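You operate a simulated robot arm through the tools that you are given. There is no shell and no other tool. Be economical: measure what you need, move in short steps, check, and stop when the job is done.

You run a simulated two-armed robot. Do the job below in one go: nothing can be reset, and whatever is moved stays where it is left.

JOB
Fold the big Cherry carton and both small ones beside it shut; stand the Peach one on top.

Only the result counts: the job must be done as asked and must still hold three seconds after the hand-in. Knocking over, shifting, dropping, spilling or breaking anything else fails it. Flat cloth is picked up by pressing the open fingertips on it (5 to 10 N) and closing them slowly along it; thin cloth reads only 2 to 8 mm in the jaws.

ROBOT AND FRAMES
Two 7-joint arms with two-finger parallel grippers on one trunk, on a base that drives. Base frame: it is fixed to the floor where the robot stands at the start and does not move with it; the origin is under the middle of the robot, x ahead of it, y to its left, z up; the surface under the hand at the start is at about z = 720. Readings come in mm, rad, newtons and seconds.
The left shoulder is at the start at [20, 113, 1222], the right one opposite. With the tool pointing down near the work surface each hand reaches from about 100 to 560 mm from the robot's upright axis, wherever it stands, measured 20 degrees to its own side. Places, roughly: top of the big cherry carton [500, -100, 900]. Payload 1.57 kg a hand.
Tool frame (each hand has its own): the origin (TCP) lies between the finger pads and is the grasp point; the fingertips stand 30 mm ahead of it; z points along the fingers, y is the line along which they close. Largest opening 80 mm; finger width 17, thickness 12; the body of the gripper, 40 by 82 mm, starts 80 mm behind the TCP.
Orientation is told as [roll, pitch, yaw] about the base's x, y, z axes, in that order, counted from this pose: with the fingers straight down and closing along the base's y, the tool's x points along the base's -x, its y along +y and its z along -z.

CONTROLS
- The arms move only by the tool arm_command. It takes "left_steps", "right_steps" or both (then of equal length, played together; a hand with none holds still); each is a list of rows, each a list of 7 numbers: the turn, a rotation vector about the base's x, y, z in rad, then the shift along the base's x, y, z in mm, then the gripper command, from -1 (shut) to 1 (fully open), values between in proportion. In form: [[rx, ry, rz, x, y, z, jaw], ...]. A call has 1 to 20 rows; each row shifts and turns the commanded pose from where the row before left it. Rows are played at 5 a second. More than 50 mm and 0.15 rad between two rows, or a gripper value outside its range, and nothing of the call is played. A pose out of reach is approached as far as the arm can. The call stops where the force on the tool passes 50 N (or 10 N more than at its start, if that is more) or the arm is blocked; 0.2 s more then pass. Each finger travels about 45 mm/s and halts on what it meets, pressing with about 28 N; the grip force reading is that of the motor and also rises with nothing between the fingers. The clock runs only during rows and for 0.2 s after the last one: add rows that do not move to give the fingers time. It gives the time, the measured TCP pose, the force on the tool (base axes), the opening and the grip force at its end, in the units of the frame above (readings bear some noise), with the torque about the TCP (base axes, N m) and any sound that the robot's microphone picked up.
- Cameras (640 x 400 px; columns grow to the right, rows downward): "scene" is now at [87.7, 43.7, 1346.2]; the picture's right is [0.50, -0.86, 0.00], its down [-0.48, -0.28, -0.83] and it looks along [0.72, 0.42, -0.56] (base axes); focal length 214 px, centre (320, 200). "left" rides on the left gripper at [72, 7, -122] in its tool frame; the picture's right is [-0.09, 1.00, 0.00], its down [-0.84, -0.08, -0.54] and it looks along [-0.54, -0.05, 0.84] (tool axes); focal length 238 px, centre (320, 200). "right" rides on the right gripper at [72, -7, -122] in its tool frame; the picture's right is [0.09, 1.00, 0.00], its down [-0.84, 0.08, -0.54] and it looks along [-0.54, 0.05, 0.84] (tool axes); focal length 238 px, centre (320, 200). There is no depth. A picture from a camera that has moved, and an enlarged one, comes with that camera's place and axes in the base frame and with its lens.
- camera(camera): a new picture of that camera. It takes no simulated time.
- raise_lower(by): slides the trunk up (or, below 0, down) by that many mm; the arms and the scene camera ride with it, the base frame stays. It gives what a move gives, with no picture.
- steer(legs): drives the robot by 1 to 6 legs, each [ahead, left, turn to the left] in mm, mm and rad, along the robot's own axes; the way and the turn of a leg run together, so that a leg with both is an arc; at most 1500 mm and 3.142 rad a leg. The arms and the cameras ride along, it lands a little off, and it stops where it bumps. It gives what a move gives.
- aim_head(pan, tilt): turns the head with the scene camera to pan (to the left, within 1.396 rad either way) and tilt (down, from -0.506 to 1.204), counted from straight ahead of the robot. It gives what a move gives.
- close_up(camera, box): a new picture of the part [left, top, right, bottom] of that camera's present view, enlarged. It takes no simulated time.
- job_done(): hands the job in; it is judged then, once.

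Work in short steps. Places have to be worked out from the pictures, the camera data and where the tool is seen: move nearer, look again, correct. Check each grasp and each placing, and mend what went wrong. You have 120 turns and 88 pictures in all, those below and enlarged ones among them. Open the grippers and draw the arms clear of the work before you hand the job in, unless the task says otherwise; then end with one line.

The tools are called after ">>>" as name(argument=value, ...) on one line, values as JSON. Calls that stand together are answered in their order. arm_command: Moves the arms, as the interface text tells. Its arguments: {"type":"object","properties":{"left_steps":{"type":"array","items":{"type":"array","items":{"type":"number"}}},"right_steps":{"type":"array","items":{"type":"array","items":{"type":"number"}}}},"required":[]} The other tools are called the same way: raise_lower (by) slides the trunk up or down; steer (legs) drives the base; aim_head (pan, tilt) turns the head that bears the scene camera; camera (camera) takes a picture; close_up (camera, box) takes an enlarged picture of a part of a camera's view; job_done () hands the job in.

At the start:

```text
t: 0.0
left_eef_pos: [341.5, 463.2, 1223.4]
left_ee_rot: [-0.001, 0.0, 0.001]
left_contact_force: [-0.2, 0.2, -0.2]
left_torque: [0.0, 0.01, 0.0]
left_grip_width: 80.1
left_grasp_force: 0.1
right_eef_pos: [400.6, 21.0, 1204.4]
right_ee_rot: [0.001, 0.0, 0.0]
right_contact_force: [0.3, 0.1, 0.0]
right_torque: [0.03, -0.01, 0.0]
right_grip_width: 80.2
right_grasp_force: 0.1
trunk travel left (down, up): [-275.0, 295.0]
robot x, y, heading: [1.1, -0.1, 0.001]
head pan, tilt: [0.527, 0.59]
```

scene: 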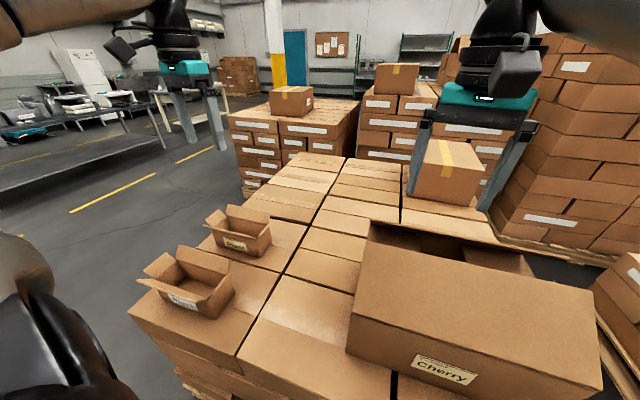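
right: 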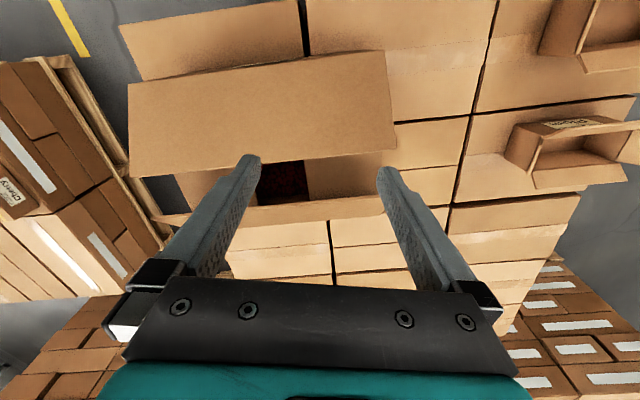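
left: 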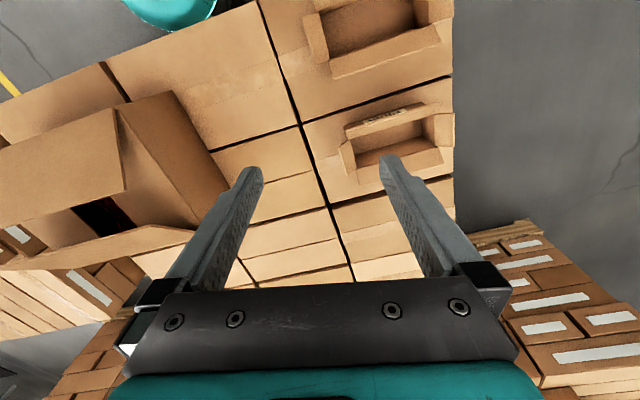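

The scene shows the big Cherry carton with its flaps open at right and two small open cartons at left. I take enlarged views to read labels and find flaps.

>>> close_up(camera="scene", box=[120, 190, 300, 330])

>>> aim_head(pan=-0.1, tilt=0.9)

>>> camera(camera="scene")

```text
2.86 times, centred on (210, 260) of scene
camera zoom: at [87.7, 43.7, 1346.2], right [0.5, -0.86, 0.0], down [-0.48, -0.28, -0.83], along [0.72, 0.42, -0.56], focal length 613 px, centre (634, 29)
```

zoom: 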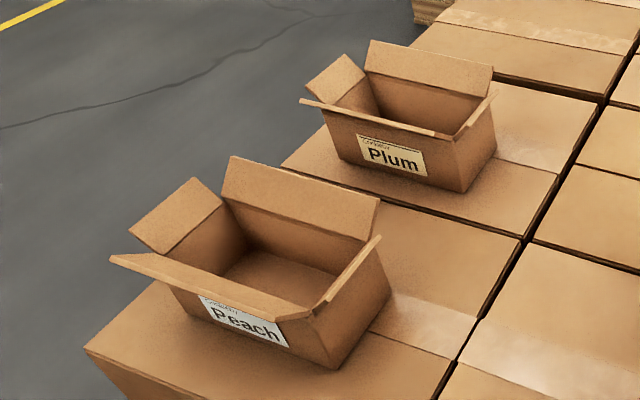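

```text
t: 1.0
left_eef_pos: [342.0, 462.9, 1223.3]
left_ee_rot: [0.0, 0.001, 0.0]
left_contact_force: [-1.2, -0.4, -0.1]
left_torque: [-0.01, -0.01, 0.01]
left_grip_width: 79.5
left_grasp_force: 0.1
right_eef_pos: [401.8, 20.5, 1204.0]
right_ee_rot: [0.001, 0.001, -0.001]
right_contact_force: [-0.4, -0.4, -0.6]
right_torque: [0.01, 0.0, -0.01]
right_grip_width: 80.1
right_grasp_force: 0.0
trunk travel left (down, up): [-275.0, 295.0]
robot x, y, heading: [-1.2, 0.6, 0.001]
head pan, tilt: [-0.099, 0.901]
```

```text
83 pictures are left
camera scene: at [86.1, -8.3, 1320.5], right [-0.1, -1.0, 0.0], down [-0.78, 0.08, -0.62], along [0.62, -0.06, -0.78], focal length 214 px, centre (320, 200)
```

scene: 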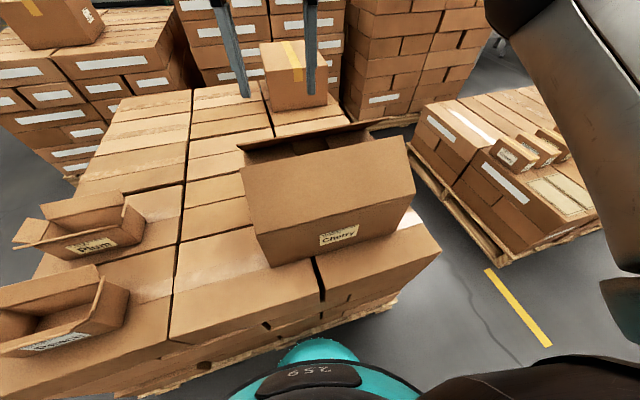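

Labels: Plum and Peach small cartons at left. I zoom on the Cherry carton and the others at right to understand which flaps are open.

>>> close_up(camera="scene", box=[220, 90, 444, 290])

>>> close_up(camera="right", box=[90, 0, 410, 240])

>>> close_up(camera="scene", box=[0, 180, 200, 380])

```text
2.00 times, centred on (332, 190) of scene
camera zoom: at [86.1, -8.3, 1320.5], right [-0.1, -1.0, 0.0], down [-0.78, 0.08, -0.62], along [0.62, -0.06, -0.78], focal length 429 px, centre (296, 220)
```

zoom: 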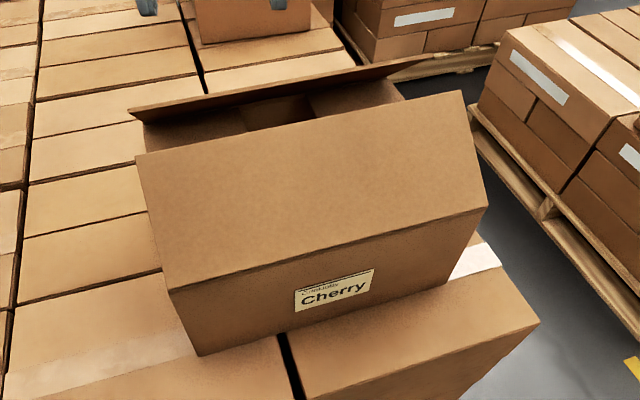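

```text
1.67 times, centred on (250, 120) of right
camera zoom: at [328.3, 12.4, 1325.5], right [-0.09, 1.0, 0.0], down [0.84, 0.08, 0.54], along [0.54, 0.05, -0.84], focal length 397 px, centre (437, 333)
```

zoom: 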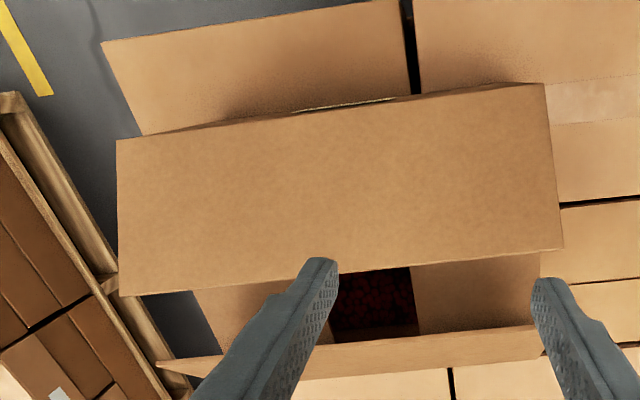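

```text
2.00 times, centred on (100, 280) of scene
camera zoom: at [86.1, -8.3, 1320.5], right [-0.1, -1.0, 0.0], down [-0.78, 0.08, -0.62], along [0.62, -0.06, -0.78], focal length 429 px, centre (760, 40)
```

zoom: 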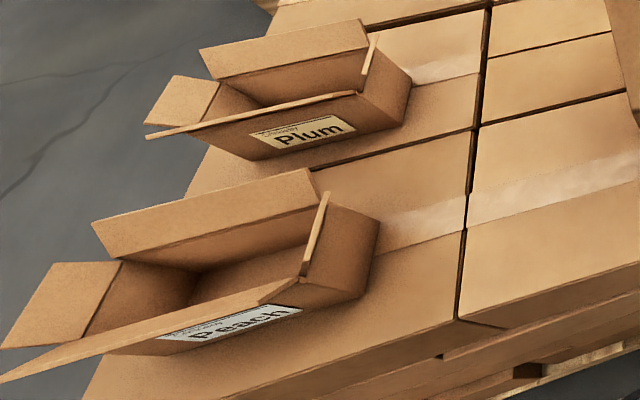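

Cherry's minor flaps look flat already and both long flaps lean inward at about 45° (hinges at z≈907). I now look at the small cartons with head aimed at them.

>>> aim_head(pan=1.05, tilt=0.85)

>>> close_up(camera="scene", box=[180, 80, 460, 320])

>>> close_up(camera="left", box=[260, 0, 500, 200])

```text
t: 2.4
left_eef_pos: [341.3, 462.3, 1223.4]
left_ee_rot: [0.0, 0.001, 0.0]
left_contact_force: [0.0, 0.7, 0.1]
left_torque: [0.0, 0.03, -0.01]
left_grip_width: 80.3
left_grasp_force: 0.1
right_eef_pos: [400.4, 20.4, 1204.6]
right_ee_rot: [0.0, 0.002, -0.001]
right_contact_force: [0.0, 0.1, 0.2]
right_torque: [0.03, 0.01, 0.0]
right_grip_width: 80.2
right_grasp_force: 0.1
trunk travel left (down, up): [-275.0, 295.0]
robot x, y, heading: [-0.3, 1.1, 0.001]
head pan, tilt: [1.051, 0.85]
```

```text
1.67 times, centred on (320, 200) of scene
camera zoom: at [49.9, 66.9, 1324.3], right [0.87, -0.5, 0.0], down [-0.37, -0.65, -0.66], along [0.33, 0.57, -0.75], focal length 358 px, centre (320, 200)
```

zoom: 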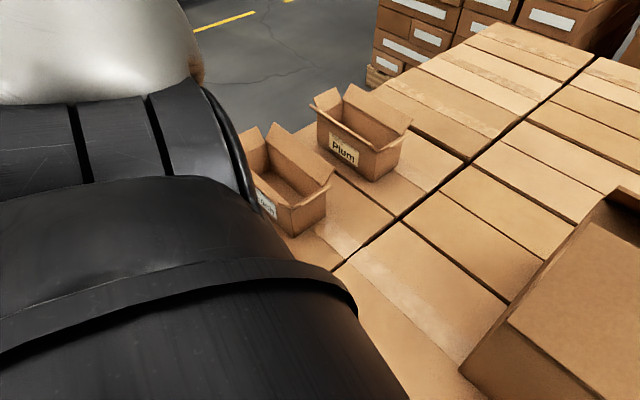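

```text
2.00 times, centred on (380, 100) of left
camera zoom: at [270.0, 470.1, 1345.2], right [0.09, 1.0, 0.0], down [0.84, -0.08, 0.54], along [0.54, -0.05, -0.84], focal length 477 px, centre (200, 400)
```

zoom: 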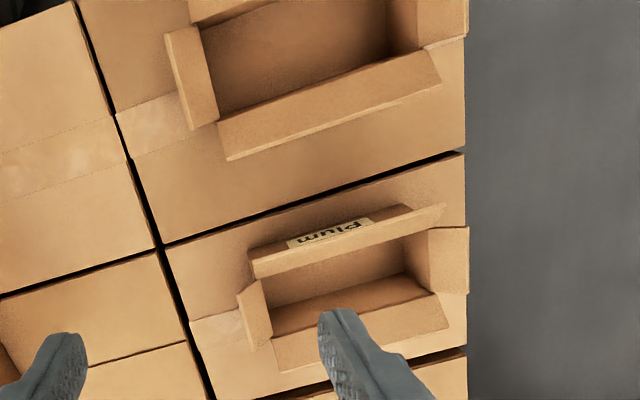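

Small cartons look ~190 x 78 mm, yawed ~0.2 rad like Cherry. First Cherry: near flap runs from hinge mid (371,-89,907) to free edge at (477,-70,1011). I close the right hand and bring it above the flap.

>>> arm_command(right_steps=[[0, 0, 0, 18, -22, -36, -1], [0, 0, 0, 17, -22, -36, -1], [0, 0, 0, 17, -22, -36, -1], [0, 0, 0, 17, -22, -30, -1], [0, 0, 0, 0, 0, 0, -1], [0, 0, 0, 0, 0, 0, -1]])

>>> camera(camera="right")

```text
t: 3.8
left_eef_pos: [341.6, 463.0, 1223.4]
left_ee_rot: [-0.001, -0.002, 0.0]
left_contact_force: [-0.8, 0.6, -0.5]
left_torque: [-0.03, 0.04, -0.04]
left_grip_width: 79.9
left_grasp_force: 0.1
right_eef_pos: [468.4, -66.9, 1063.2]
right_ee_rot: [0.001, 0.0, -0.001]
right_contact_force: [0.1, 0.0, 0.4]
right_torque: [0.02, -0.01, 0.0]
right_grip_width: 0.2
right_grasp_force: 21.7
trunk travel left (down, up): [-275.0, 295.0]
robot x, y, heading: [3.7, 0.8, -0.004]
head pan, tilt: [1.051, 0.85]
```

```text
77 pictures are left
camera right: at [396.2, -74.6, 1184.3], right [-0.09, 1.0, 0.0], down [0.84, 0.08, 0.54], along [0.54, 0.05, -0.84], focal length 238 px, centre (320, 200)
```

right: 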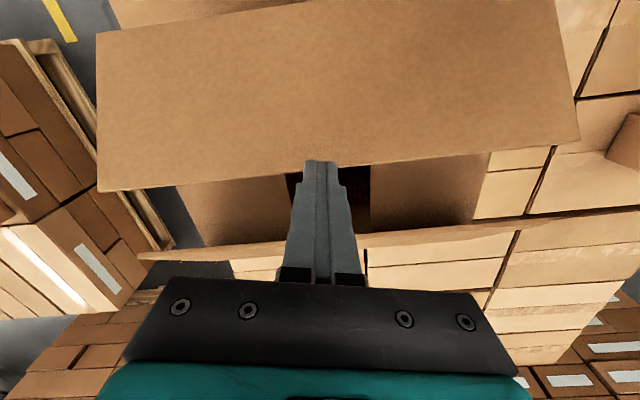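

The fingertip is just at the free edge; I shift 25 mm toward the hinge and press down.

>>> arm_command(right_steps=[[0, 0, 0, -25, -5, 0, -1], [0, 0, 0, 0, 0, -20, -1], [0, 0, 0, 0, 0, -20, -1], [0, 0, 0, 0, 0, -20, -1], [0, 0, 0, 0, 0, -20, -1], [0, 0, 0, 0, 0, -15, -1], [0, 0, 0, 0, 0, -10, -1], [0, 0, 0, 0, 0, -8, -1], [0, 0, 0, 0, 0, -6, -1]])

>>> camera(camera="right")

```text
t: 5.8
left_eef_pos: [340.3, 462.9, 1224.4]
left_ee_rot: [0.0, -0.001, -0.001]
left_contact_force: [0.2, 0.2, 0.1]
left_torque: [-0.01, 0.0, 0.03]
left_grip_width: 80.0
left_grasp_force: 0.0
right_eef_pos: [445.5, -72.0, 949.4]
right_ee_rot: [0.001, -0.003, 0.0]
right_contact_force: [-4.4, -1.6, 15.8]
right_torque: [-0.07, 0.24, -0.01]
right_grip_width: 0.2
right_grasp_force: 21.4
trunk travel left (down, up): [-275.0, 295.0]
robot x, y, heading: [-1.5, -2.4, -0.001]
head pan, tilt: [1.051, 0.85]
```

```text
76 pictures are left
camera right: at [372.1, -80.6, 1070.5], right [-0.09, 1.0, 0.0], down [0.83, 0.08, 0.55], along [0.54, 0.05, -0.84], focal length 238 px, centre (320, 200)
```

right: 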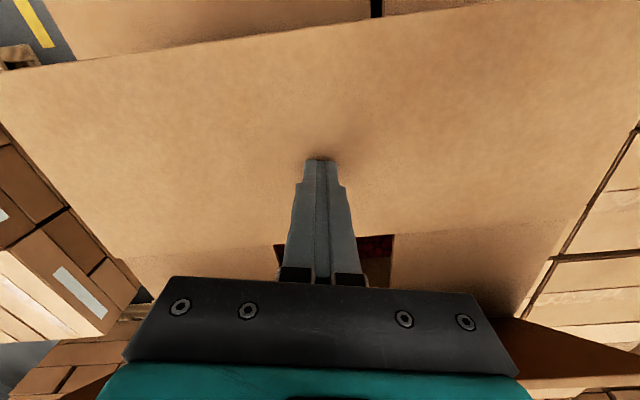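

Flap is almost flat with 16 N. I press a little more, then lift to see whether it stays.

>>> arm_command(right_steps=[[0, 0, 0, 0, 0, -5, -1], [0, 0, 0, 0, 0, -4, -1], [0, 0, 0, 0, 0, 0, -1]])

>>> arm_command(right_steps=[[0, 0, 0, 0, 0, 30, -1], [0, 0, 0, 0, 0, 40, -1], [0, 0, 0, 0, 0, 40, -1], [0, 0, 0, 0, 0, 0, -1]])

>>> camera(camera="right")

```text
t: 6.3
left_eef_pos: [341.3, 463.9, 1223.9]
left_ee_rot: [0.001, -0.001, -0.001]
left_contact_force: [0.1, 0.5, -0.4]
left_torque: [-0.02, 0.03, -0.01]
left_grip_width: 80.1
left_grasp_force: 0.1
right_eef_pos: [446.3, -73.7, 949.3]
right_ee_rot: [0.005, -0.01, 0.002]
right_contact_force: [-10.1, -2.7, 17.2]
right_torque: [-0.15, 0.41, 0.0]
right_grip_width: 0.0
right_grasp_force: 21.4
trunk travel left (down, up): [-275.0, 295.0]
robot x, y, heading: [-3.5, -1.2, -0.003]
head pan, tilt: [1.051, 0.85]
stopped in row 2 (right hand): the force on the tool passed its limit at 54 N (the readings are from after the stop); the commanded pose is now the measured one
```

```text
t: 7.3
left_eef_pos: [341.7, 462.3, 1223.2]
left_ee_rot: [0.0, -0.002, 0.0]
left_contact_force: [-0.1, 0.2, -0.5]
left_torque: [-0.02, 0.01, -0.01]
left_grip_width: 80.2
left_grasp_force: 0.2
right_eef_pos: [449.9, -71.2, 1056.4]
right_ee_rot: [0.004, -0.009, -0.001]
right_contact_force: [0.5, 0.5, -0.6]
right_torque: [-0.02, 0.02, 0.01]
right_grip_width: 0.2
right_grasp_force: 21.0
trunk travel left (down, up): [-275.0, 295.0]
robot x, y, heading: [2.0, -0.4, 0.0]
head pan, tilt: [1.051, 0.85]
```

```text
75 pictures are left
camera right: at [376.0, -78.8, 1177.0], right [-0.09, 1.0, 0.0], down [0.83, 0.07, 0.55], along [0.55, 0.05, -0.83], focal length 238 px, centre (320, 200)
```

right: 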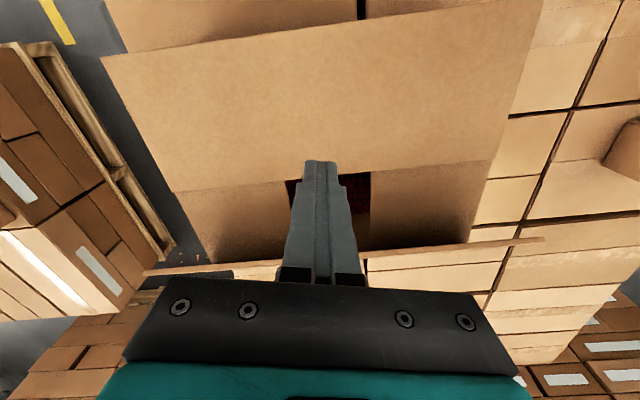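

The near flap stays shut. Now the far flap: its free edge is at about x=560; move over x≈578 and press.

>>> arm_command(right_steps=[[0, 0, 0, 43, 8, 5, -1], [0, 0, 0, 43, 8, 0, -1], [0, 0, 0, 42, 8, 0, -1], [0, 0, 0, 0, 0, 0, -1]])

>>> camera(camera="right")

```text
t: 8.3
left_eef_pos: [340.8, 462.0, 1223.5]
left_ee_rot: [0.001, 0.0, -0.002]
left_contact_force: [-0.2, 0.2, -0.3]
left_torque: [0.04, 0.01, 0.01]
left_grip_width: 80.1
left_grasp_force: 0.1
right_eef_pos: [567.8, -54.0, 1061.7]
right_ee_rot: [0.006, -0.012, 0.001]
right_contact_force: [0.0, 0.2, -0.4]
right_torque: [0.05, -0.03, 0.0]
right_grip_width: 0.0
right_grasp_force: 21.8
right hand out of reach, approached as far as the arm can: row 3
trunk travel left (down, up): [-275.0, 295.0]
robot x, y, heading: [0.5, 2.1, 0.001]
head pan, tilt: [1.051, 0.85]
```

```text
74 pictures are left
camera right: at [494.8, -62.5, 1182.5], right [-0.09, 1.0, 0.0], down [0.83, 0.08, 0.55], along [0.55, 0.05, -0.83], focal length 238 px, centre (320, 200)
```

right: 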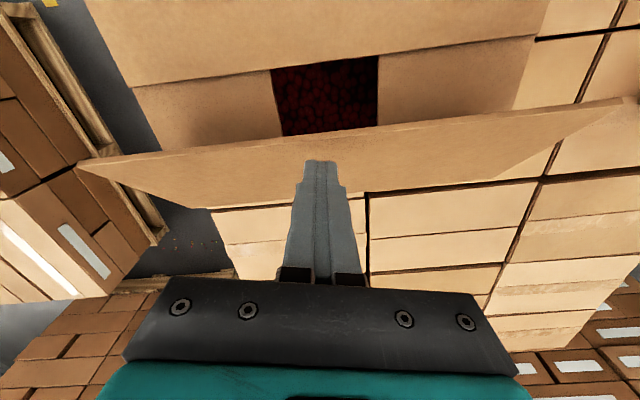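

Free edge at x≈551; the tip at 568 is over the flap. Press straight down.

>>> arm_command(right_steps=[[0, 0, 0, 0, 0, -20, -1], [0, 0, 0, 0, 0, -20, -1], [0, 0, 0, 0, 0, -20, -1], [0, 0, 0, 0, 0, -20, -1], [0, 0, 0, 0, 0, -15, -1], [0, 0, 0, 0, 0, -10, -1], [0, 0, 0, 0, 0, -5, -1]])

>>> camera(camera="right")

```text
t: 9.9
left_eef_pos: [341.3, 463.3, 1224.0]
left_ee_rot: [0.001, -0.001, -0.001]
left_contact_force: [0.2, -0.7, -0.1]
left_torque: [0.04, 0.01, -0.03]
left_grip_width: 80.1
left_grasp_force: 0.0
right_eef_pos: [565.8, -51.4, 951.1]
right_ee_rot: [0.003, -0.01, 0.001]
right_contact_force: [0.5, -0.5, -0.7]
right_torque: [-0.03, 0.01, -0.02]
right_grip_width: 0.1
right_grasp_force: 20.9
right hand out of reach, approached as far as the arm can: row 6
trunk travel left (down, up): [-275.0, 295.0]
robot x, y, heading: [-2.0, 0.0, -0.0]
head pan, tilt: [1.051, 0.85]
```

```text
73 pictures are left
camera right: at [492.4, -60.3, 1070.9], right [-0.09, 1.0, 0.0], down [0.83, 0.08, 0.55], along [0.55, 0.05, -0.83], focal length 238 px, centre (320, 200)
```

right: 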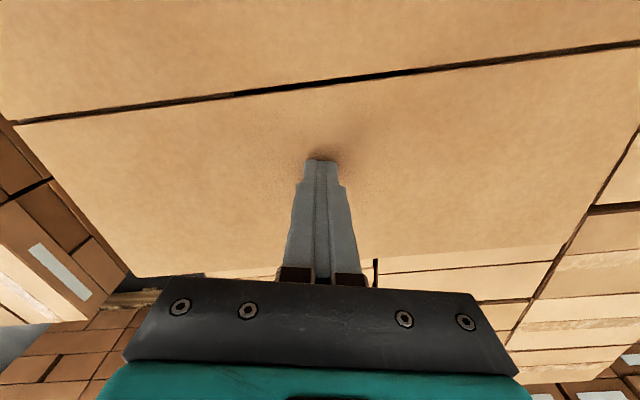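

The far flap is nearly flat. I move slightly back and press a touch more, then lift and check.

>>> arm_command(right_steps=[[0, 0, 0, -18, -4, 0, -1], [0, 0, 0, 0, 0, -4, -1], [0, 0, 0, 0, 0, -3, -1], [0, 0, 0, 0, 0, -3, -1]])

>>> arm_command(right_steps=[[0, 0, 0, 0, 0, 30, -1], [0, 0, 0, -30, 0, 40, -1], [0, 0, 0, -30, 0, 40, -1], [0, 0, 0, -30, 0, 40, -1], [0, 0, 0, 0, 0, 40, -1]])

>>> camera(camera="right")

```text
t: 10.9
left_eef_pos: [338.3, 463.3, 1226.4]
left_ee_rot: [0.0, -0.004, 0.0]
left_contact_force: [0.4, 0.2, -0.5]
left_torque: [0.02, 0.0, -0.05]
left_grip_width: 79.9
left_grasp_force: 0.1
right_eef_pos: [565.5, -50.9, 947.3]
right_ee_rot: [0.004, -0.023, 0.001]
right_contact_force: [-3.3, -1.3, 43.3]
right_torque: [-0.05, 0.41, 0.02]
right_grip_width: 0.0
right_grasp_force: 21.7
right hand out of reach, approached as far as the arm can: row 1
trunk travel left (down, up): [-275.0, 295.0]
robot x, y, heading: [0.7, 3.5, -0.002]
head pan, tilt: [1.051, 0.85]
```

```text
t: 12.1
left_eef_pos: [342.8, 462.6, 1224.1]
left_ee_rot: [-0.001, 0.0, 0.001]
left_contact_force: [0.3, -0.4, -0.1]
left_torque: [0.0, -0.02, -0.01]
left_grip_width: 79.9
left_grasp_force: 0.0
right_eef_pos: [562.4, -63.3, 1115.2]
right_ee_rot: [0.003, -0.009, -0.001]
right_contact_force: [0.1, 0.3, 1.1]
right_torque: [-0.01, 0.02, -0.04]
right_grip_width: 0.0
right_grasp_force: 21.2
right hand out of reach, approached as far as the arm can: row 2, 3, 4
trunk travel left (down, up): [-275.0, 295.0]
robot x, y, heading: [-1.6, -2.3, 0.004]
head pan, tilt: [1.051, 0.85]
```

```text
72 pictures are left
camera right: at [489.4, -72.6, 1236.7], right [-0.09, 1.0, 0.0], down [0.83, 0.07, 0.55], along [0.55, 0.05, -0.83], focal length 238 px, centre (320, 200)
```

right: 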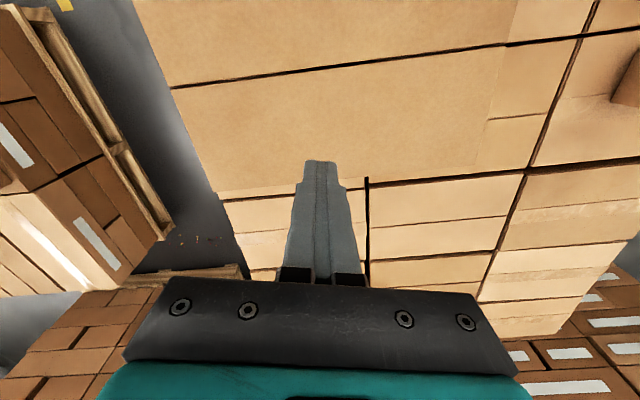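

Cherry is shut, both flaps flat. I retract the right hand and strafe left to work at the small cartons.

>>> arm_command(right_steps=[[0, 0, 0, -50, 0, 0, -1], [0, 0, 0, -50, 0, 30, -1], [0, 0, 0, -45, -30, 30, -1], [0, 0, 0, -40, -40, 0, -1]])

>>> steer(legs=[[-60, 0, 0], [0, 380, 0]])

>>> aim_head(pan=0.3, tilt=0.9)

>>> camera(camera="scene")

```text
refused: row 2 steps farther than a row can; nothing moved
```

```text
t: 15.1
left_eef_pos: [276.7, 844.5, 1222.7]
left_ee_rot: [0.0, 0.0, 0.008]
left_contact_force: [-0.6, -0.7, -0.2]
left_torque: [0.01, -0.04, 0.01]
left_grip_width: 79.9
left_grasp_force: 0.1
right_eef_pos: [501.3, 318.5, 1116.3]
right_ee_rot: [0.004, -0.01, 0.01]
right_contact_force: [0.8, -0.3, -0.5]
right_torque: [-0.04, -0.02, 0.02]
right_grip_width: 0.1
right_grasp_force: 21.5
trunk travel left (down, up): [-275.0, 295.0]
robot x, y, heading: [-64.7, 379.9, 0.013]
head pan, tilt: [1.051, 0.85]
```

```text
t: 16.2
left_eef_pos: [276.0, 843.2, 1223.1]
left_ee_rot: [0.0, 0.0, 0.008]
left_contact_force: [-0.2, 0.1, 0.1]
left_torque: [0.0, -0.01, -0.05]
left_grip_width: 79.8
left_grasp_force: 0.0
right_eef_pos: [501.8, 318.2, 1113.9]
right_ee_rot: [0.004, -0.009, 0.01]
right_contact_force: [-0.6, -0.1, -0.3]
right_torque: [0.02, 0.0, 0.01]
right_grip_width: 0.0
right_grasp_force: 21.0
trunk travel left (down, up): [-275.0, 295.0]
robot x, y, heading: [-63.9, 375.2, 0.01]
head pan, tilt: [0.3, 0.901]
```

```text
71 pictures are left
camera scene: at [20.9, 399.4, 1320.4], right [0.3, -0.95, 0.0], down [-0.75, -0.24, -0.62], along [0.59, 0.19, -0.78], focal length 214 px, centre (320, 200)
```

scene: 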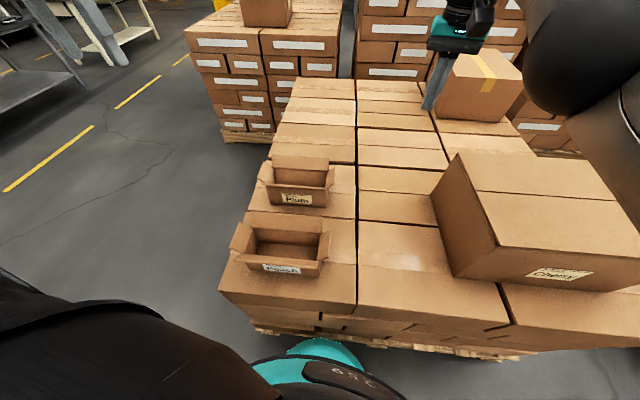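

Clear view. I zoom on the small cartons.

>>> close_up(camera="scene", box=[210, 140, 370, 290])

```text
2.67 times, centred on (290, 215) of scene
camera zoom: at [20.9, 399.4, 1320.4], right [0.3, -0.95, 0.0], down [-0.75, -0.24, -0.62], along [0.59, 0.19, -0.78], focal length 572 px, centre (400, 160)
```

zoom: 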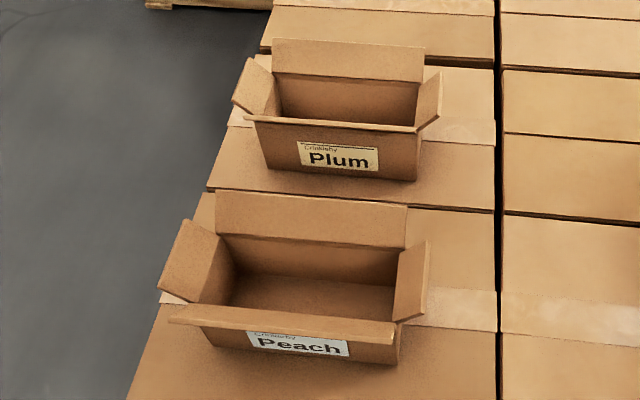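

Both small cartons are about 200×82×90 mm (rim z≈810), too wide for the jaws, yawed 0.21. Plum is best reached from the pile's left side. I retract the right hand first.

>>> arm_command(right_steps=[[0, 0, 0, -40, 0, 20, -1], [0, 0, 0, -40, 0, 20, -1], [0, 0, 0, -40, 0, 20, -1], [0, 0, 0, -40, -10, 20, -1], [0, 0, 0, -30, -20, 20, -1]])

>>> aim_head(pan=1.1, tilt=0.55)

>>> camera(camera="scene")

```text
t: 17.4
left_eef_pos: [276.4, 842.5, 1223.0]
left_ee_rot: [0.0, 0.0, 0.009]
left_contact_force: [0.5, 0.1, 0.6]
left_torque: [-0.03, -0.01, 0.01]
left_grip_width: 79.9
left_grasp_force: 0.0
right_eef_pos: [486.7, 318.6, 1168.1]
right_ee_rot: [0.007, -0.009, 0.009]
right_contact_force: [-0.8, 0.6, 0.1]
right_torque: [-0.02, 0.01, 0.02]
right_grip_width: 0.0
right_grasp_force: 21.5
right hand out of reach, approached as far as the arm can: row 1, 2, 3, 4, 5
trunk travel left (down, up): [-275.0, 295.0]
robot x, y, heading: [-61.9, 376.8, 0.008]
head pan, tilt: [0.3, 0.901]
```

```text
t: 18.5
left_eef_pos: [275.5, 843.0, 1224.0]
left_ee_rot: [0.001, -0.001, 0.008]
left_contact_force: [-0.1, 0.1, -0.7]
left_torque: [-0.02, -0.03, 0.0]
left_grip_width: 79.9
left_grasp_force: 0.0
right_eef_pos: [487.5, 319.4, 1167.3]
right_ee_rot: [0.005, -0.008, 0.007]
right_contact_force: [-0.3, 0.0, 0.4]
right_torque: [0.04, -0.02, 0.0]
right_grip_width: 0.0
right_grasp_force: 21.7
trunk travel left (down, up): [-275.0, 295.0]
robot x, y, heading: [-61.4, 377.6, 0.009]
head pan, tilt: [1.1, 0.55]
```

```text
69 pictures are left
camera scene: at [-10.8, 456.7, 1349.7], right [0.89, -0.45, 0.0], down [-0.23, -0.47, -0.85], along [0.38, 0.76, -0.52], focal length 214 px, centre (320, 200)
```

scene: 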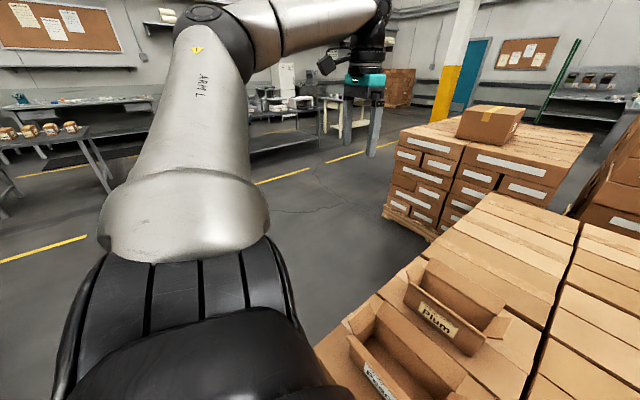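

Floor left of the pile is clear. I pull the right hand in more, and then drive around: back, left, ahead, turning to face the pile's left side.

>>> arm_command(right_steps=[[0, 0, 0, -50, 0, 0, -1], [0, 0, 0, -50, 0, 0, -1], [0, 0, 0, -50, 0, 0, -1], [0, 0, 0, -50, 0, 0, -1]])

>>> steer(legs=[[-150, 0, 0], [0, 640, 0], [470, 0, 0], [0, 0, -1.36]])

>>> aim_head(pan=0.0, tilt=0.9)

>>> camera(camera="scene")

```text
t: 19.5
left_eef_pos: [276.3, 844.2, 1224.2]
left_ee_rot: [-0.001, -0.001, 0.01]
left_contact_force: [0.5, 0.0, 0.0]
left_torque: [0.0, 0.0, 0.03]
left_grip_width: 80.0
left_grasp_force: 0.0
right_eef_pos: [484.5, 324.0, 1174.3]
right_ee_rot: [0.003, -0.008, 0.008]
right_contact_force: [-0.2, -0.2, 0.6]
right_torque: [0.02, -0.04, -0.01]
right_grip_width: 0.0
right_grasp_force: 21.9
right hand out of reach, approached as far as the arm can: row 1, 2, 3, 4
trunk travel left (down, up): [-275.0, 295.0]
robot x, y, heading: [-63.1, 377.4, 0.013]
head pan, tilt: [1.1, 0.55]
```

```text
t: 29.8
left_eef_pos: [760.6, 774.3, 1222.7]
left_ee_rot: [0.001, 0.001, -1.37]
left_contact_force: [-0.1, -0.2, -0.7]
left_torque: [-0.01, -0.01, 0.0]
left_grip_width: 79.8
left_grasp_force: 0.0
right_eef_pos: [290.9, 471.0, 1174.9]
right_ee_rot: [0.003, -0.009, -1.37]
right_contact_force: [0.1, -0.3, 0.7]
right_torque: [-0.01, 0.02, 0.04]
right_grip_width: 0.1
right_grasp_force: 21.5
trunk travel left (down, up): [-275.0, 295.0]
robot x, y, heading: [239.2, 1015.2, -1.374]
head pan, tilt: [1.1, 0.55]
```

```text
t: 31.1
left_eef_pos: [760.4, 775.1, 1224.5]
left_ee_rot: [0.0, 0.001, -1.37]
left_contact_force: [-0.3, -0.9, -0.4]
left_torque: [0.0, 0.0, 0.01]
left_grip_width: 80.0
left_grasp_force: 0.2
right_eef_pos: [289.8, 471.1, 1174.5]
right_ee_rot: [0.004, -0.009, -1.371]
right_contact_force: [0.4, 0.5, 0.9]
right_torque: [-0.01, -0.02, 0.01]
right_grip_width: 0.0
right_grasp_force: 21.2
trunk travel left (down, up): [-275.0, 295.0]
robot x, y, heading: [238.5, 1016.0, -1.368]
head pan, tilt: [0.0, 0.901]
```

```text
68 pictures are left
camera scene: at [256.9, 932.2, 1320.4], right [-0.98, -0.2, 0.0], down [-0.16, 0.77, -0.62], along [0.12, -0.61, -0.78], focal length 214 px, centre (320, 200)
```

scene: 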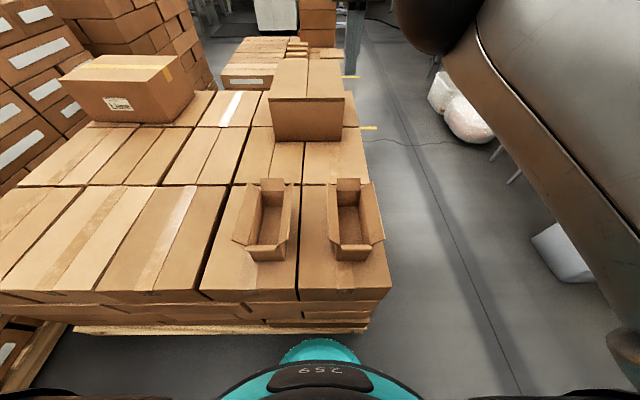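

From here both cartons are in easy reach. The right arm seems stuck stretched while its command ran on; I bring its command forward again (along +forward) with slight sideways to free it.

>>> arm_command(right_steps=[[0, 0, 0, 10, -48, 0, -1], [0, 0, 0, 10, -48, 0, -1], [0, 0, 0, 10, -48, 0, -1], [0, 0, 0, 10, -48, 0, -1], [0, 0, 0, 10, -48, 0, -1], [0, 0, 0, 10, -48, 0, -1]])

```text
t: 32.5
left_eef_pos: [761.1, 773.7, 1223.7]
left_ee_rot: [0.0, 0.0, -1.37]
left_contact_force: [-0.9, -0.1, -0.2]
left_torque: [0.03, 0.0, -0.01]
left_grip_width: 80.1
left_grasp_force: 0.1
right_eef_pos: [287.0, 464.0, 1159.3]
right_ee_rot: [0.004, -0.008, -1.369]
right_contact_force: [1.3, -0.5, 0.5]
right_torque: [0.0, -0.05, 0.0]
right_grip_width: 0.0
right_grasp_force: 21.1
right hand out of reach, approached as far as the arm can: row 1, 2, 3, 4, 5, 6
trunk travel left (down, up): [-275.0, 295.0]
robot x, y, heading: [241.3, 1013.9, -1.373]
head pan, tilt: [0.0, 0.901]
```

I try letting the solver settle with a tilt of the tool and upward target, which should bend the elbow.

>>> arm_command(right_steps=[[0, 0, 0, 0, 0, 40, -1], [0, 0, 0, 0, 0, 40, -1], [0, 0, 0, 0, 0, 40, -1], [0, 0, 0, 0, 0, 40, -1], [0, 0, 0, -40, 0, 0, -1], [0, 0, 0, -40, 0, 0, -1], [0, 0, 0, -40, 0, 0, -1], [0, 0, 0, -40, 0, 0, -1]])

>>> camera(camera="scene")

```text
t: 34.4
left_eef_pos: [761.1, 773.5, 1223.4]
left_ee_rot: [0.003, 0.002, -1.37]
left_contact_force: [-0.7, 0.0, -0.2]
left_torque: [0.02, -0.04, 0.03]
left_grip_width: 80.3
left_grasp_force: 0.1
right_eef_pos: [117.4, 502.2, 1262.3]
right_ee_rot: [0.006, -0.008, -1.371]
right_contact_force: [-1.5, 0.0, -0.3]
right_torque: [0.01, -0.02, 0.02]
right_grip_width: 0.0
right_grasp_force: 21.9
right hand out of reach, approached as far as the arm can: row 1, 2, 3, 4
trunk travel left (down, up): [-275.0, 295.0]
robot x, y, heading: [240.4, 1016.6, -1.368]
head pan, tilt: [0.0, 0.901]
```

```text
67 pictures are left
camera scene: at [256.2, 932.4, 1320.5], right [-0.98, -0.2, 0.0], down [-0.16, 0.77, -0.62], along [0.12, -0.61, -0.78], focal length 214 px, centre (320, 200)
```

scene: 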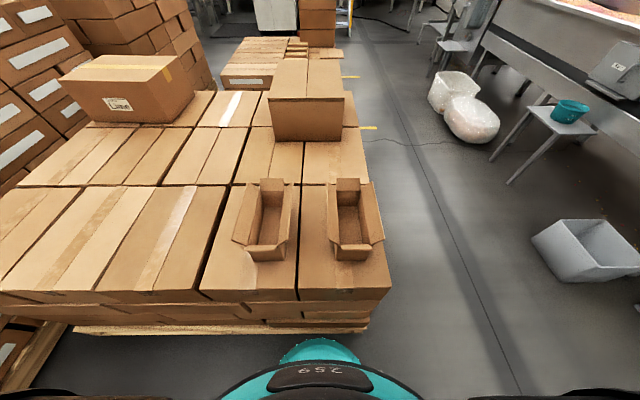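

The right arm is free again. Zoom on both cartons from this side.

>>> close_up(camera="scene", box=[220, 165, 396, 275])

```text
3.64 times, centred on (308, 220) of scene
camera zoom: at [256.2, 932.4, 1320.5], right [-0.98, -0.2, 0.0], down [-0.16, 0.77, -0.62], along [0.12, -0.61, -0.78], focal length 780 px, centre (364, 127)
```

zoom: 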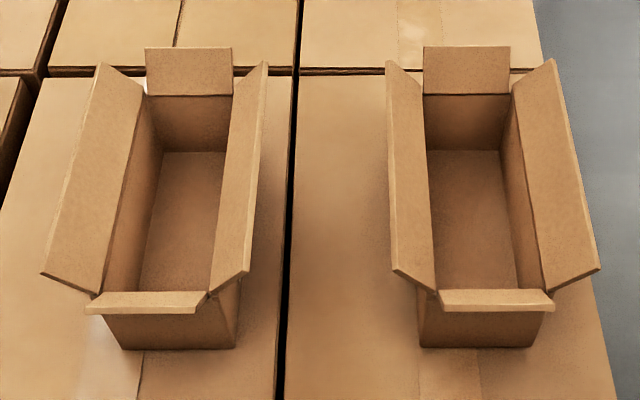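

Cartons measured: Plum centre (471,620), Peach centre (237,569), each ≈200×90×85, flaps ~45 mm leaning outward. I close the left hand and bring it in front of Plum's near end flap.

>>> arm_command(left_steps=[[0, 0, 0, -41, 0, -27, -1], [0, 0, 0, -41, 0, -27, -1], [0, 0, 0, -41, 0, -27, -1], [0, 0, 0, -41, 0, -27, -1], [0, 0, 0, -41, 0, -27, -1], [0, 0, 0, -41, 0, -27, -1], [0, 0, 0, -41, 0, -27, -1], [0, 0, 0, -37, 0, -27, -1], [0, 0, 0, 0, 0, -45, -1], [0, 0, 0, 0, 0, -45, -1], [0, 0, 0, 0, 0, -45, -1], [0, 0, 0, 0, 0, -12, -1], [0, 0, 0, 0, 0, 0, -1]])

>>> close_up(camera="scene", box=[160, 140, 400, 300])

```text
t: 37.1
left_eef_pos: [449.3, 776.5, 879.3]
left_ee_rot: [-0.003, 0.0, -1.369]
left_contact_force: [-0.1, -0.1, -0.3]
left_torque: [0.0, 0.01, 0.02]
left_grip_width: 0.0
left_grasp_force: 21.8
left hand out of reach, approached as far as the arm can: row 11, 12
right_eef_pos: [117.2, 502.5, 1262.1]
right_ee_rot: [0.003, -0.008, -1.37]
right_contact_force: [-0.3, -0.5, -0.4]
right_torque: [0.0, 0.02, 0.0]
right_grip_width: 0.0
right_grasp_force: 21.2
trunk travel left (down, up): [-275.0, 295.0]
robot x, y, heading: [242.6, 1015.7, -1.369]
head pan, tilt: [0.0, 0.901]
```

```text
2.50 times, centred on (280, 220) of scene
camera zoom: at [256.8, 932.3, 1320.4], right [-0.98, -0.2, 0.0], down [-0.16, 0.77, -0.62], along [0.12, -0.61, -0.78], focal length 536 px, centre (420, 150)
```

zoom: 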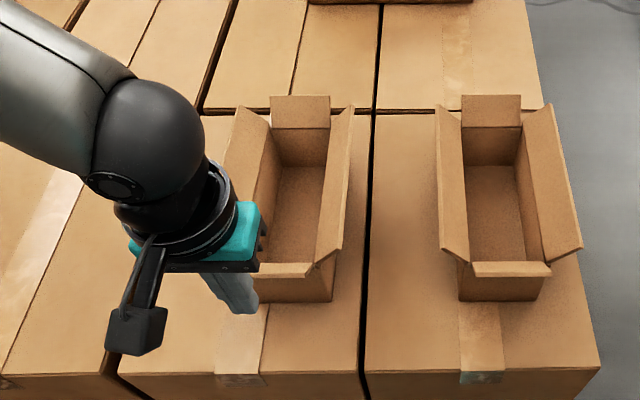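

The hand is near its inner reach limit; I raise it, then lower the trunk 120 mm.

>>> arm_command(left_steps=[[0, 0, 0, -12, 0, 45, -1], [0, 0, 0, 0, 0, 45, -1], [0, 0, 0, 0, 0, 45, -1]])

>>> raise_lower(by=-120)

```text
t: 38.0
left_eef_pos: [434.9, 779.3, 1012.5]
left_ee_rot: [0.001, 0.0, -1.372]
left_contact_force: [-0.3, 0.7, -0.5]
left_torque: [0.01, 0.0, 0.0]
left_grip_width: 0.0
left_grasp_force: 21.4
right_eef_pos: [117.1, 503.2, 1262.3]
right_ee_rot: [0.004, -0.012, -1.371]
right_contact_force: [0.0, -0.6, -1.0]
right_torque: [-0.03, -0.01, 0.0]
right_grip_width: 0.0
right_grasp_force: 20.8
trunk travel left (down, up): [-275.0, 295.0]
robot x, y, heading: [239.5, 1016.8, -1.369]
head pan, tilt: [0.0, 0.901]
```

```text
t: 39.5
left_eef_pos: [434.4, 776.3, 890.8]
left_ee_rot: [0.001, 0.0, -1.371]
left_contact_force: [-0.6, -0.5, -0.2]
left_torque: [-0.03, -0.03, 0.02]
left_grip_width: 0.3
left_grasp_force: 21.1
right_eef_pos: [117.3, 502.4, 1142.2]
right_ee_rot: [0.002, -0.009, -1.371]
right_contact_force: [0.3, 0.7, 0.5]
right_torque: [0.0, 0.04, -0.02]
right_grip_width: 0.0
right_grasp_force: 21.3
trunk travel left (down, up): [-155.0, 415.0]
robot x, y, heading: [237.3, 1017.5, -1.367]
head pan, tilt: [0.0, 0.901]
```

Now lower to tip z≈832 and push the near end flap inward and over.

>>> arm_command(left_steps=[[0, 0, 0, 2, 0, -29, -1], [0, 0, 0, 4, -20, 0, -1], [0, 0, 0, 4, -20, 0, -1], [0, 0, 0, 4, -20, 0, -1], [0, 0, 0, 3, -15, 0, -1], [0, 0, 0, 3, -15, -4, -1], [0, 0, 0, 2, -8, -8, -1], [0, 0, 0, 0, 0, 0, -1]])

>>> close_up(camera="scene", box=[160, 120, 400, 280])

```text
t: 41.2
left_eef_pos: [458.1, 679.7, 852.1]
left_ee_rot: [0.0, 0.001, -1.372]
left_contact_force: [0.1, 0.5, -0.1]
left_torque: [0.0, -0.03, -0.03]
left_grip_width: 0.0
left_grasp_force: 20.9
right_eef_pos: [117.0, 501.8, 1142.0]
right_ee_rot: [0.004, -0.009, -1.371]
right_contact_force: [-0.7, -0.4, 0.4]
right_torque: [-0.02, 0.02, -0.03]
right_grip_width: 0.3
right_grasp_force: 21.2
trunk travel left (down, up): [-155.0, 415.0]
robot x, y, heading: [235.9, 1016.1, -1.374]
head pan, tilt: [0.0, 0.901]
```

```text
2.50 times, centred on (280, 200) of scene
camera zoom: at [256.8, 932.3, 1200.4], right [-0.98, -0.2, 0.0], down [-0.16, 0.77, -0.62], along [0.12, -0.61, -0.78], focal length 536 px, centre (420, 200)
```

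zoom: 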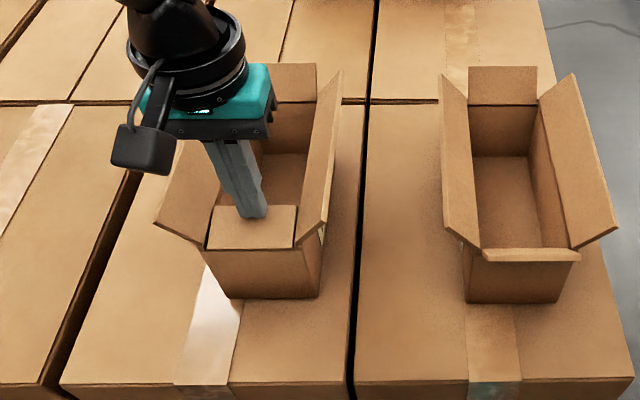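

The near end flap folded over nicely. I press it a bit flatter and then go over to the far end, high enough to clear.

>>> arm_command(left_steps=[[0, 0, 0, 0, 0, -5, -1], [0, 0, 0, 0, 0, -5, -1], [0, 0, 0, 0, 0, -3, -1], [0, 0, 0, 0, 0, 0, -1]])

>>> close_up(camera="scene", box=[160, 120, 400, 280])

```text
t: 42.4
left_eef_pos: [456.2, 679.5, 841.7]
left_ee_rot: [0.003, -0.007, -1.371]
left_contact_force: [2.2, 10.7, 24.4]
left_torque: [0.49, -0.03, 0.0]
left_grip_width: 0.0
left_grasp_force: 21.5
right_eef_pos: [117.9, 503.3, 1142.4]
right_ee_rot: [0.002, -0.014, -1.37]
right_contact_force: [-1.0, 0.4, 0.7]
right_torque: [0.03, 0.0, 0.03]
right_grip_width: 0.0
right_grasp_force: 21.7
trunk travel left (down, up): [-155.0, 415.0]
robot x, y, heading: [241.5, 1016.1, -1.376]
head pan, tilt: [0.0, 0.901]
stopped in row 4 (left hand): the force on the tool passed its limit at 51 N (the readings are from after the stop); the commanded pose is now the measured one
```

```text
2.50 times, centred on (280, 200) of scene
camera zoom: at [256.5, 934.5, 1200.5], right [-0.98, -0.2, 0.0], down [-0.16, 0.77, -0.62], along [0.12, -0.61, -0.78], focal length 536 px, centre (420, 200)
```

zoom: 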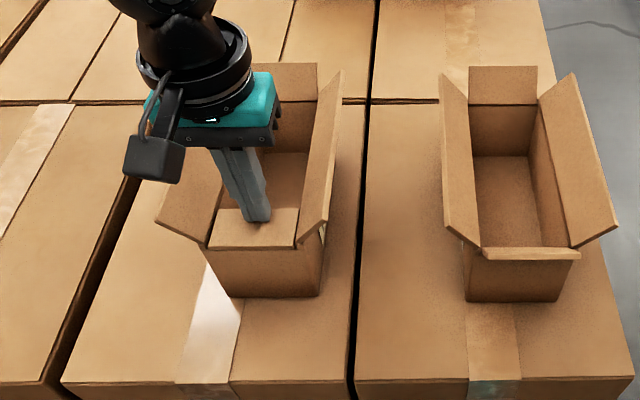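

The stop is at tip z≈811 (flat). The far end flap is beyond vertical reach, so I tilt the tool 0.5 rad forward, hover beyond the far flap.

>>> arm_command(left_steps=[[0, 0, 0, 0, 0, 40, -1], [0, 0, 0, 0, 0, 40, -1], [0, 0, 0, 0, 0, 40, -1], [-0.123, -0.025, 0, 9, -40, 0, -1], [-0.123, -0.025, 0, 9, -40, 0, -1], [-0.123, -0.025, 0, 9, -40, 0, -1], [-0.123, -0.025, 0, 10, -41, 0, -1], [0, 0, 0, 10, -41, 0, -1], [0, 0, 0, 0, 0, 0, -1]])

>>> close_up(camera="scene", box=[160, 100, 400, 260])

>>> camera(camera="left")

```text
t: 44.4
left_eef_pos: [511.2, 484.0, 962.3]
left_ee_rot: [-0.001, -0.511, -1.371]
left_contact_force: [-0.3, 0.2, -0.3]
left_torque: [0.0, 0.04, 0.0]
left_grip_width: 0.1
left_grasp_force: 21.3
left hand out of reach, approached as far as the arm can: row 8
right_eef_pos: [116.4, 501.7, 1141.9]
right_ee_rot: [0.005, -0.008, -1.37]
right_contact_force: [-0.3, -0.4, -0.7]
right_torque: [0.01, -0.01, 0.01]
right_grip_width: 0.0
right_grasp_force: 21.8
trunk travel left (down, up): [-155.0, 415.0]
robot x, y, heading: [239.1, 1017.3, -1.369]
head pan, tilt: [0.0, 0.901]
```

```text
2.50 times, centred on (280, 180) of scene
camera zoom: at [256.9, 932.1, 1200.4], right [-0.98, -0.2, 0.0], down [-0.16, 0.77, -0.62], along [0.12, -0.61, -0.78], focal length 536 px, centre (420, 250)
```

zoom: 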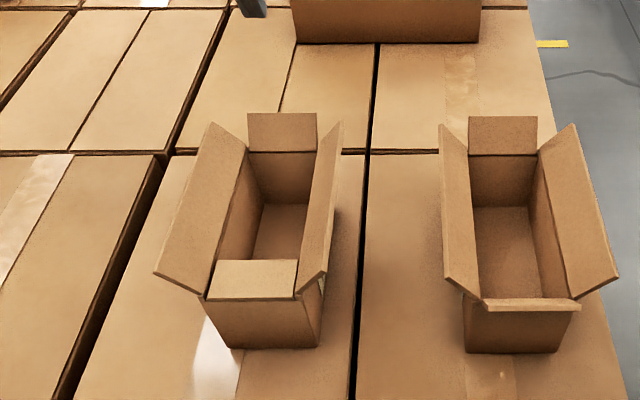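

```text
61 pictures are left
camera left: at [492.8, 603.7, 1033.8], right [0.99, 0.12, 0.04], down [0.02, -0.47, 0.88], along [0.13, -0.87, -0.47], focal length 238 px, centre (320, 200)
```

left: 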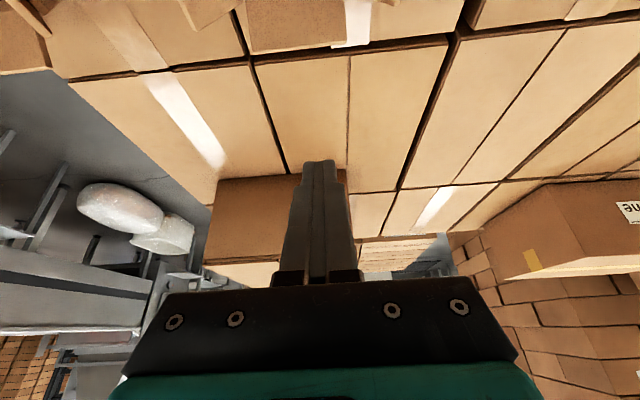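

Tip is beyond the far flap. Descend to z≈848 and check.

>>> arm_command(left_steps=[[0, 0, 0, 0, 0, -38, -1], [0, 0, 0, 0, 0, -38, -1], [0, 0, 0, 0, 0, -36, -1], [0, 0, 0, 0, 0, 0, -1]])

>>> close_up(camera="scene", box=[160, 100, 400, 260])

```text
t: 45.4
left_eef_pos: [523.4, 513.3, 869.4]
left_ee_rot: [-0.003, -0.514, -1.37]
left_contact_force: [-0.1, -0.1, 6.0]
left_torque: [-0.04, -0.03, -0.01]
left_grip_width: 0.0
left_grasp_force: 21.3
left hand out of reach, approached as far as the arm can: row 1, 2, 3
right_eef_pos: [116.1, 502.6, 1141.7]
right_ee_rot: [0.002, -0.008, -1.37]
right_contact_force: [0.0, -0.7, -0.1]
right_torque: [0.03, -0.01, -0.02]
right_grip_width: 0.0
right_grasp_force: 21.6
trunk travel left (down, up): [-155.0, 415.0]
robot x, y, heading: [238.8, 1015.6, -1.367]
head pan, tilt: [0.0, 0.901]
```

```text
2.50 times, centred on (280, 180) of scene
camera zoom: at [256.7, 932.8, 1200.5], right [-0.98, -0.2, 0.0], down [-0.16, 0.77, -0.62], along [0.12, -0.61, -0.78], focal length 536 px, centre (420, 250)
```

zoom: 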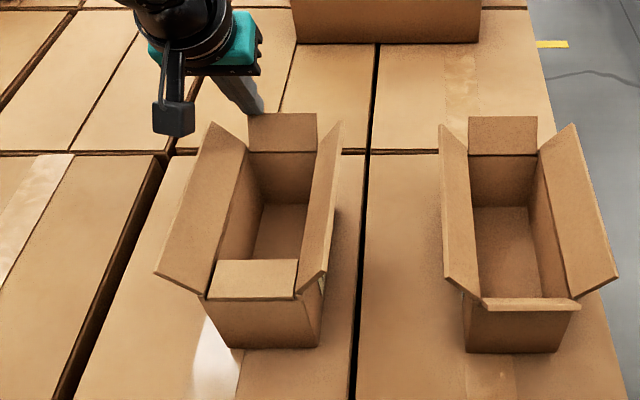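

Stretched out, it came short (tip on top of the flap's edge). I lift back up, then drive 45 mm nearer.

>>> arm_command(left_steps=[[0, 0, 0, 0, 20, 40, -1], [0, 0, 0, -5, 30, 40, -1], [0, 0, 0, -5, 30, 30, -1], [0, 0, 0, 0, 0, 0, -1]])

>>> steer(legs=[[45, 0, 0]])

```text
refused: row 2 steps farther than a row can; nothing moved
```

```text
t: 46.3
left_eef_pos: [530.0, 478.5, 869.5]
left_ee_rot: [0.001, -0.511, -1.371]
left_contact_force: [-0.3, 1.6, 4.2]
left_torque: [-0.01, 0.04, -0.02]
left_grip_width: 0.0
left_grasp_force: 21.3
right_eef_pos: [123.0, 468.3, 1143.4]
right_ee_rot: [0.005, -0.011, -1.371]
right_contact_force: [-0.4, 0.3, 0.5]
right_torque: [-0.05, 0.0, 0.01]
right_grip_width: 0.1
right_grasp_force: 21.5
trunk travel left (down, up): [-155.0, 415.0]
robot x, y, heading: [244.5, 983.9, -1.371]
head pan, tilt: [0.0, 0.901]
```

The row was refused but the drive went, moving the hand on past the flap. I check.

>>> close_up(camera="scene", box=[180, 120, 380, 260])

```text
2.86 times, centred on (280, 190) of scene
camera zoom: at [263.7, 898.9, 1200.6], right [-0.98, -0.2, 0.0], down [-0.16, 0.77, -0.62], along [0.12, -0.61, -0.78], focal length 613 px, centre (434, 229)
```

zoom: 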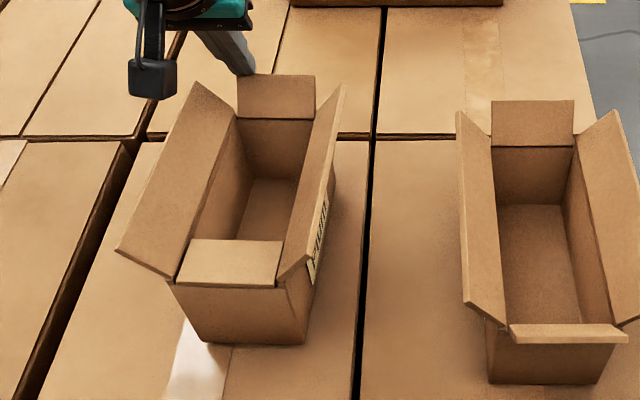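

The drive pushed Plum ~30 mm on. I'll back off, untilt, and use an inside grip (fingers spread against the long walls) to bring Plum back nearer; also tests that grip for Peach.

>>> arm_command(left_steps=[[0, 0, 0, 0, 0, 45, -1], [0, 0, 0, 0, 0, 45, -1], [0, 0, 0, -4, 26, 20, -1], [0.123, 0.025, 0, -4, 26, 0, -0.5], [0.123, 0.025, 0, -4, 26, 0, 0], [0.123, 0.025, 0, -4, 26, 0, 0.15], [0.123, 0.025, 0, -4, 26, 0, 0.15], [0, 0, -0.05, 0, 0, 0, 0.15], [0, 0, 0, 0, 0, 0, 0.15]])

>>> close_up(camera="scene", box=[180, 120, 380, 260])

>>> camera(camera="left")

```text
t: 48.3
left_eef_pos: [511.8, 608.5, 981.0]
left_ee_rot: [0.0, -0.006, -1.422]
left_contact_force: [-0.1, -0.1, -0.6]
left_torque: [0.03, 0.02, 0.01]
left_grip_width: 46.3
left_grasp_force: 0.1
right_eef_pos: [125.3, 466.6, 1142.3]
right_ee_rot: [0.002, -0.009, -1.37]
right_contact_force: [-0.8, 0.9, 0.1]
right_torque: [0.03, -0.01, -0.04]
right_grip_width: 0.1
right_grasp_force: 21.4
trunk travel left (down, up): [-155.0, 415.0]
robot x, y, heading: [246.5, 979.2, -1.375]
head pan, tilt: [0.0, 0.901]
```

```text
2.86 times, centred on (280, 190) of scene
camera zoom: at [264.0, 897.3, 1200.4], right [-0.98, -0.2, 0.0], down [-0.16, 0.77, -0.62], along [0.12, -0.61, -0.78], focal length 613 px, centre (434, 229)
```

zoom: 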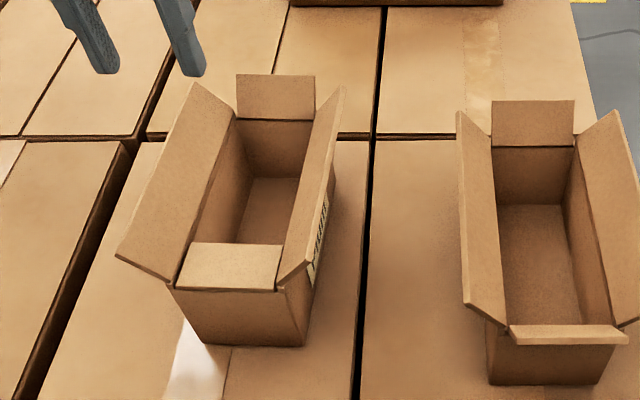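

```text
57 pictures are left
camera left: at [507.3, 681.6, 1100.6], right [1.0, 0.06, 0.0], down [0.05, -0.84, 0.55], along [0.03, -0.55, -0.84], focal length 238 px, centre (320, 200)
```

left: 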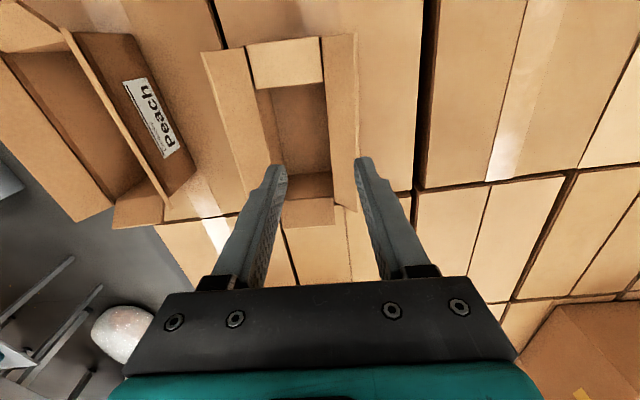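

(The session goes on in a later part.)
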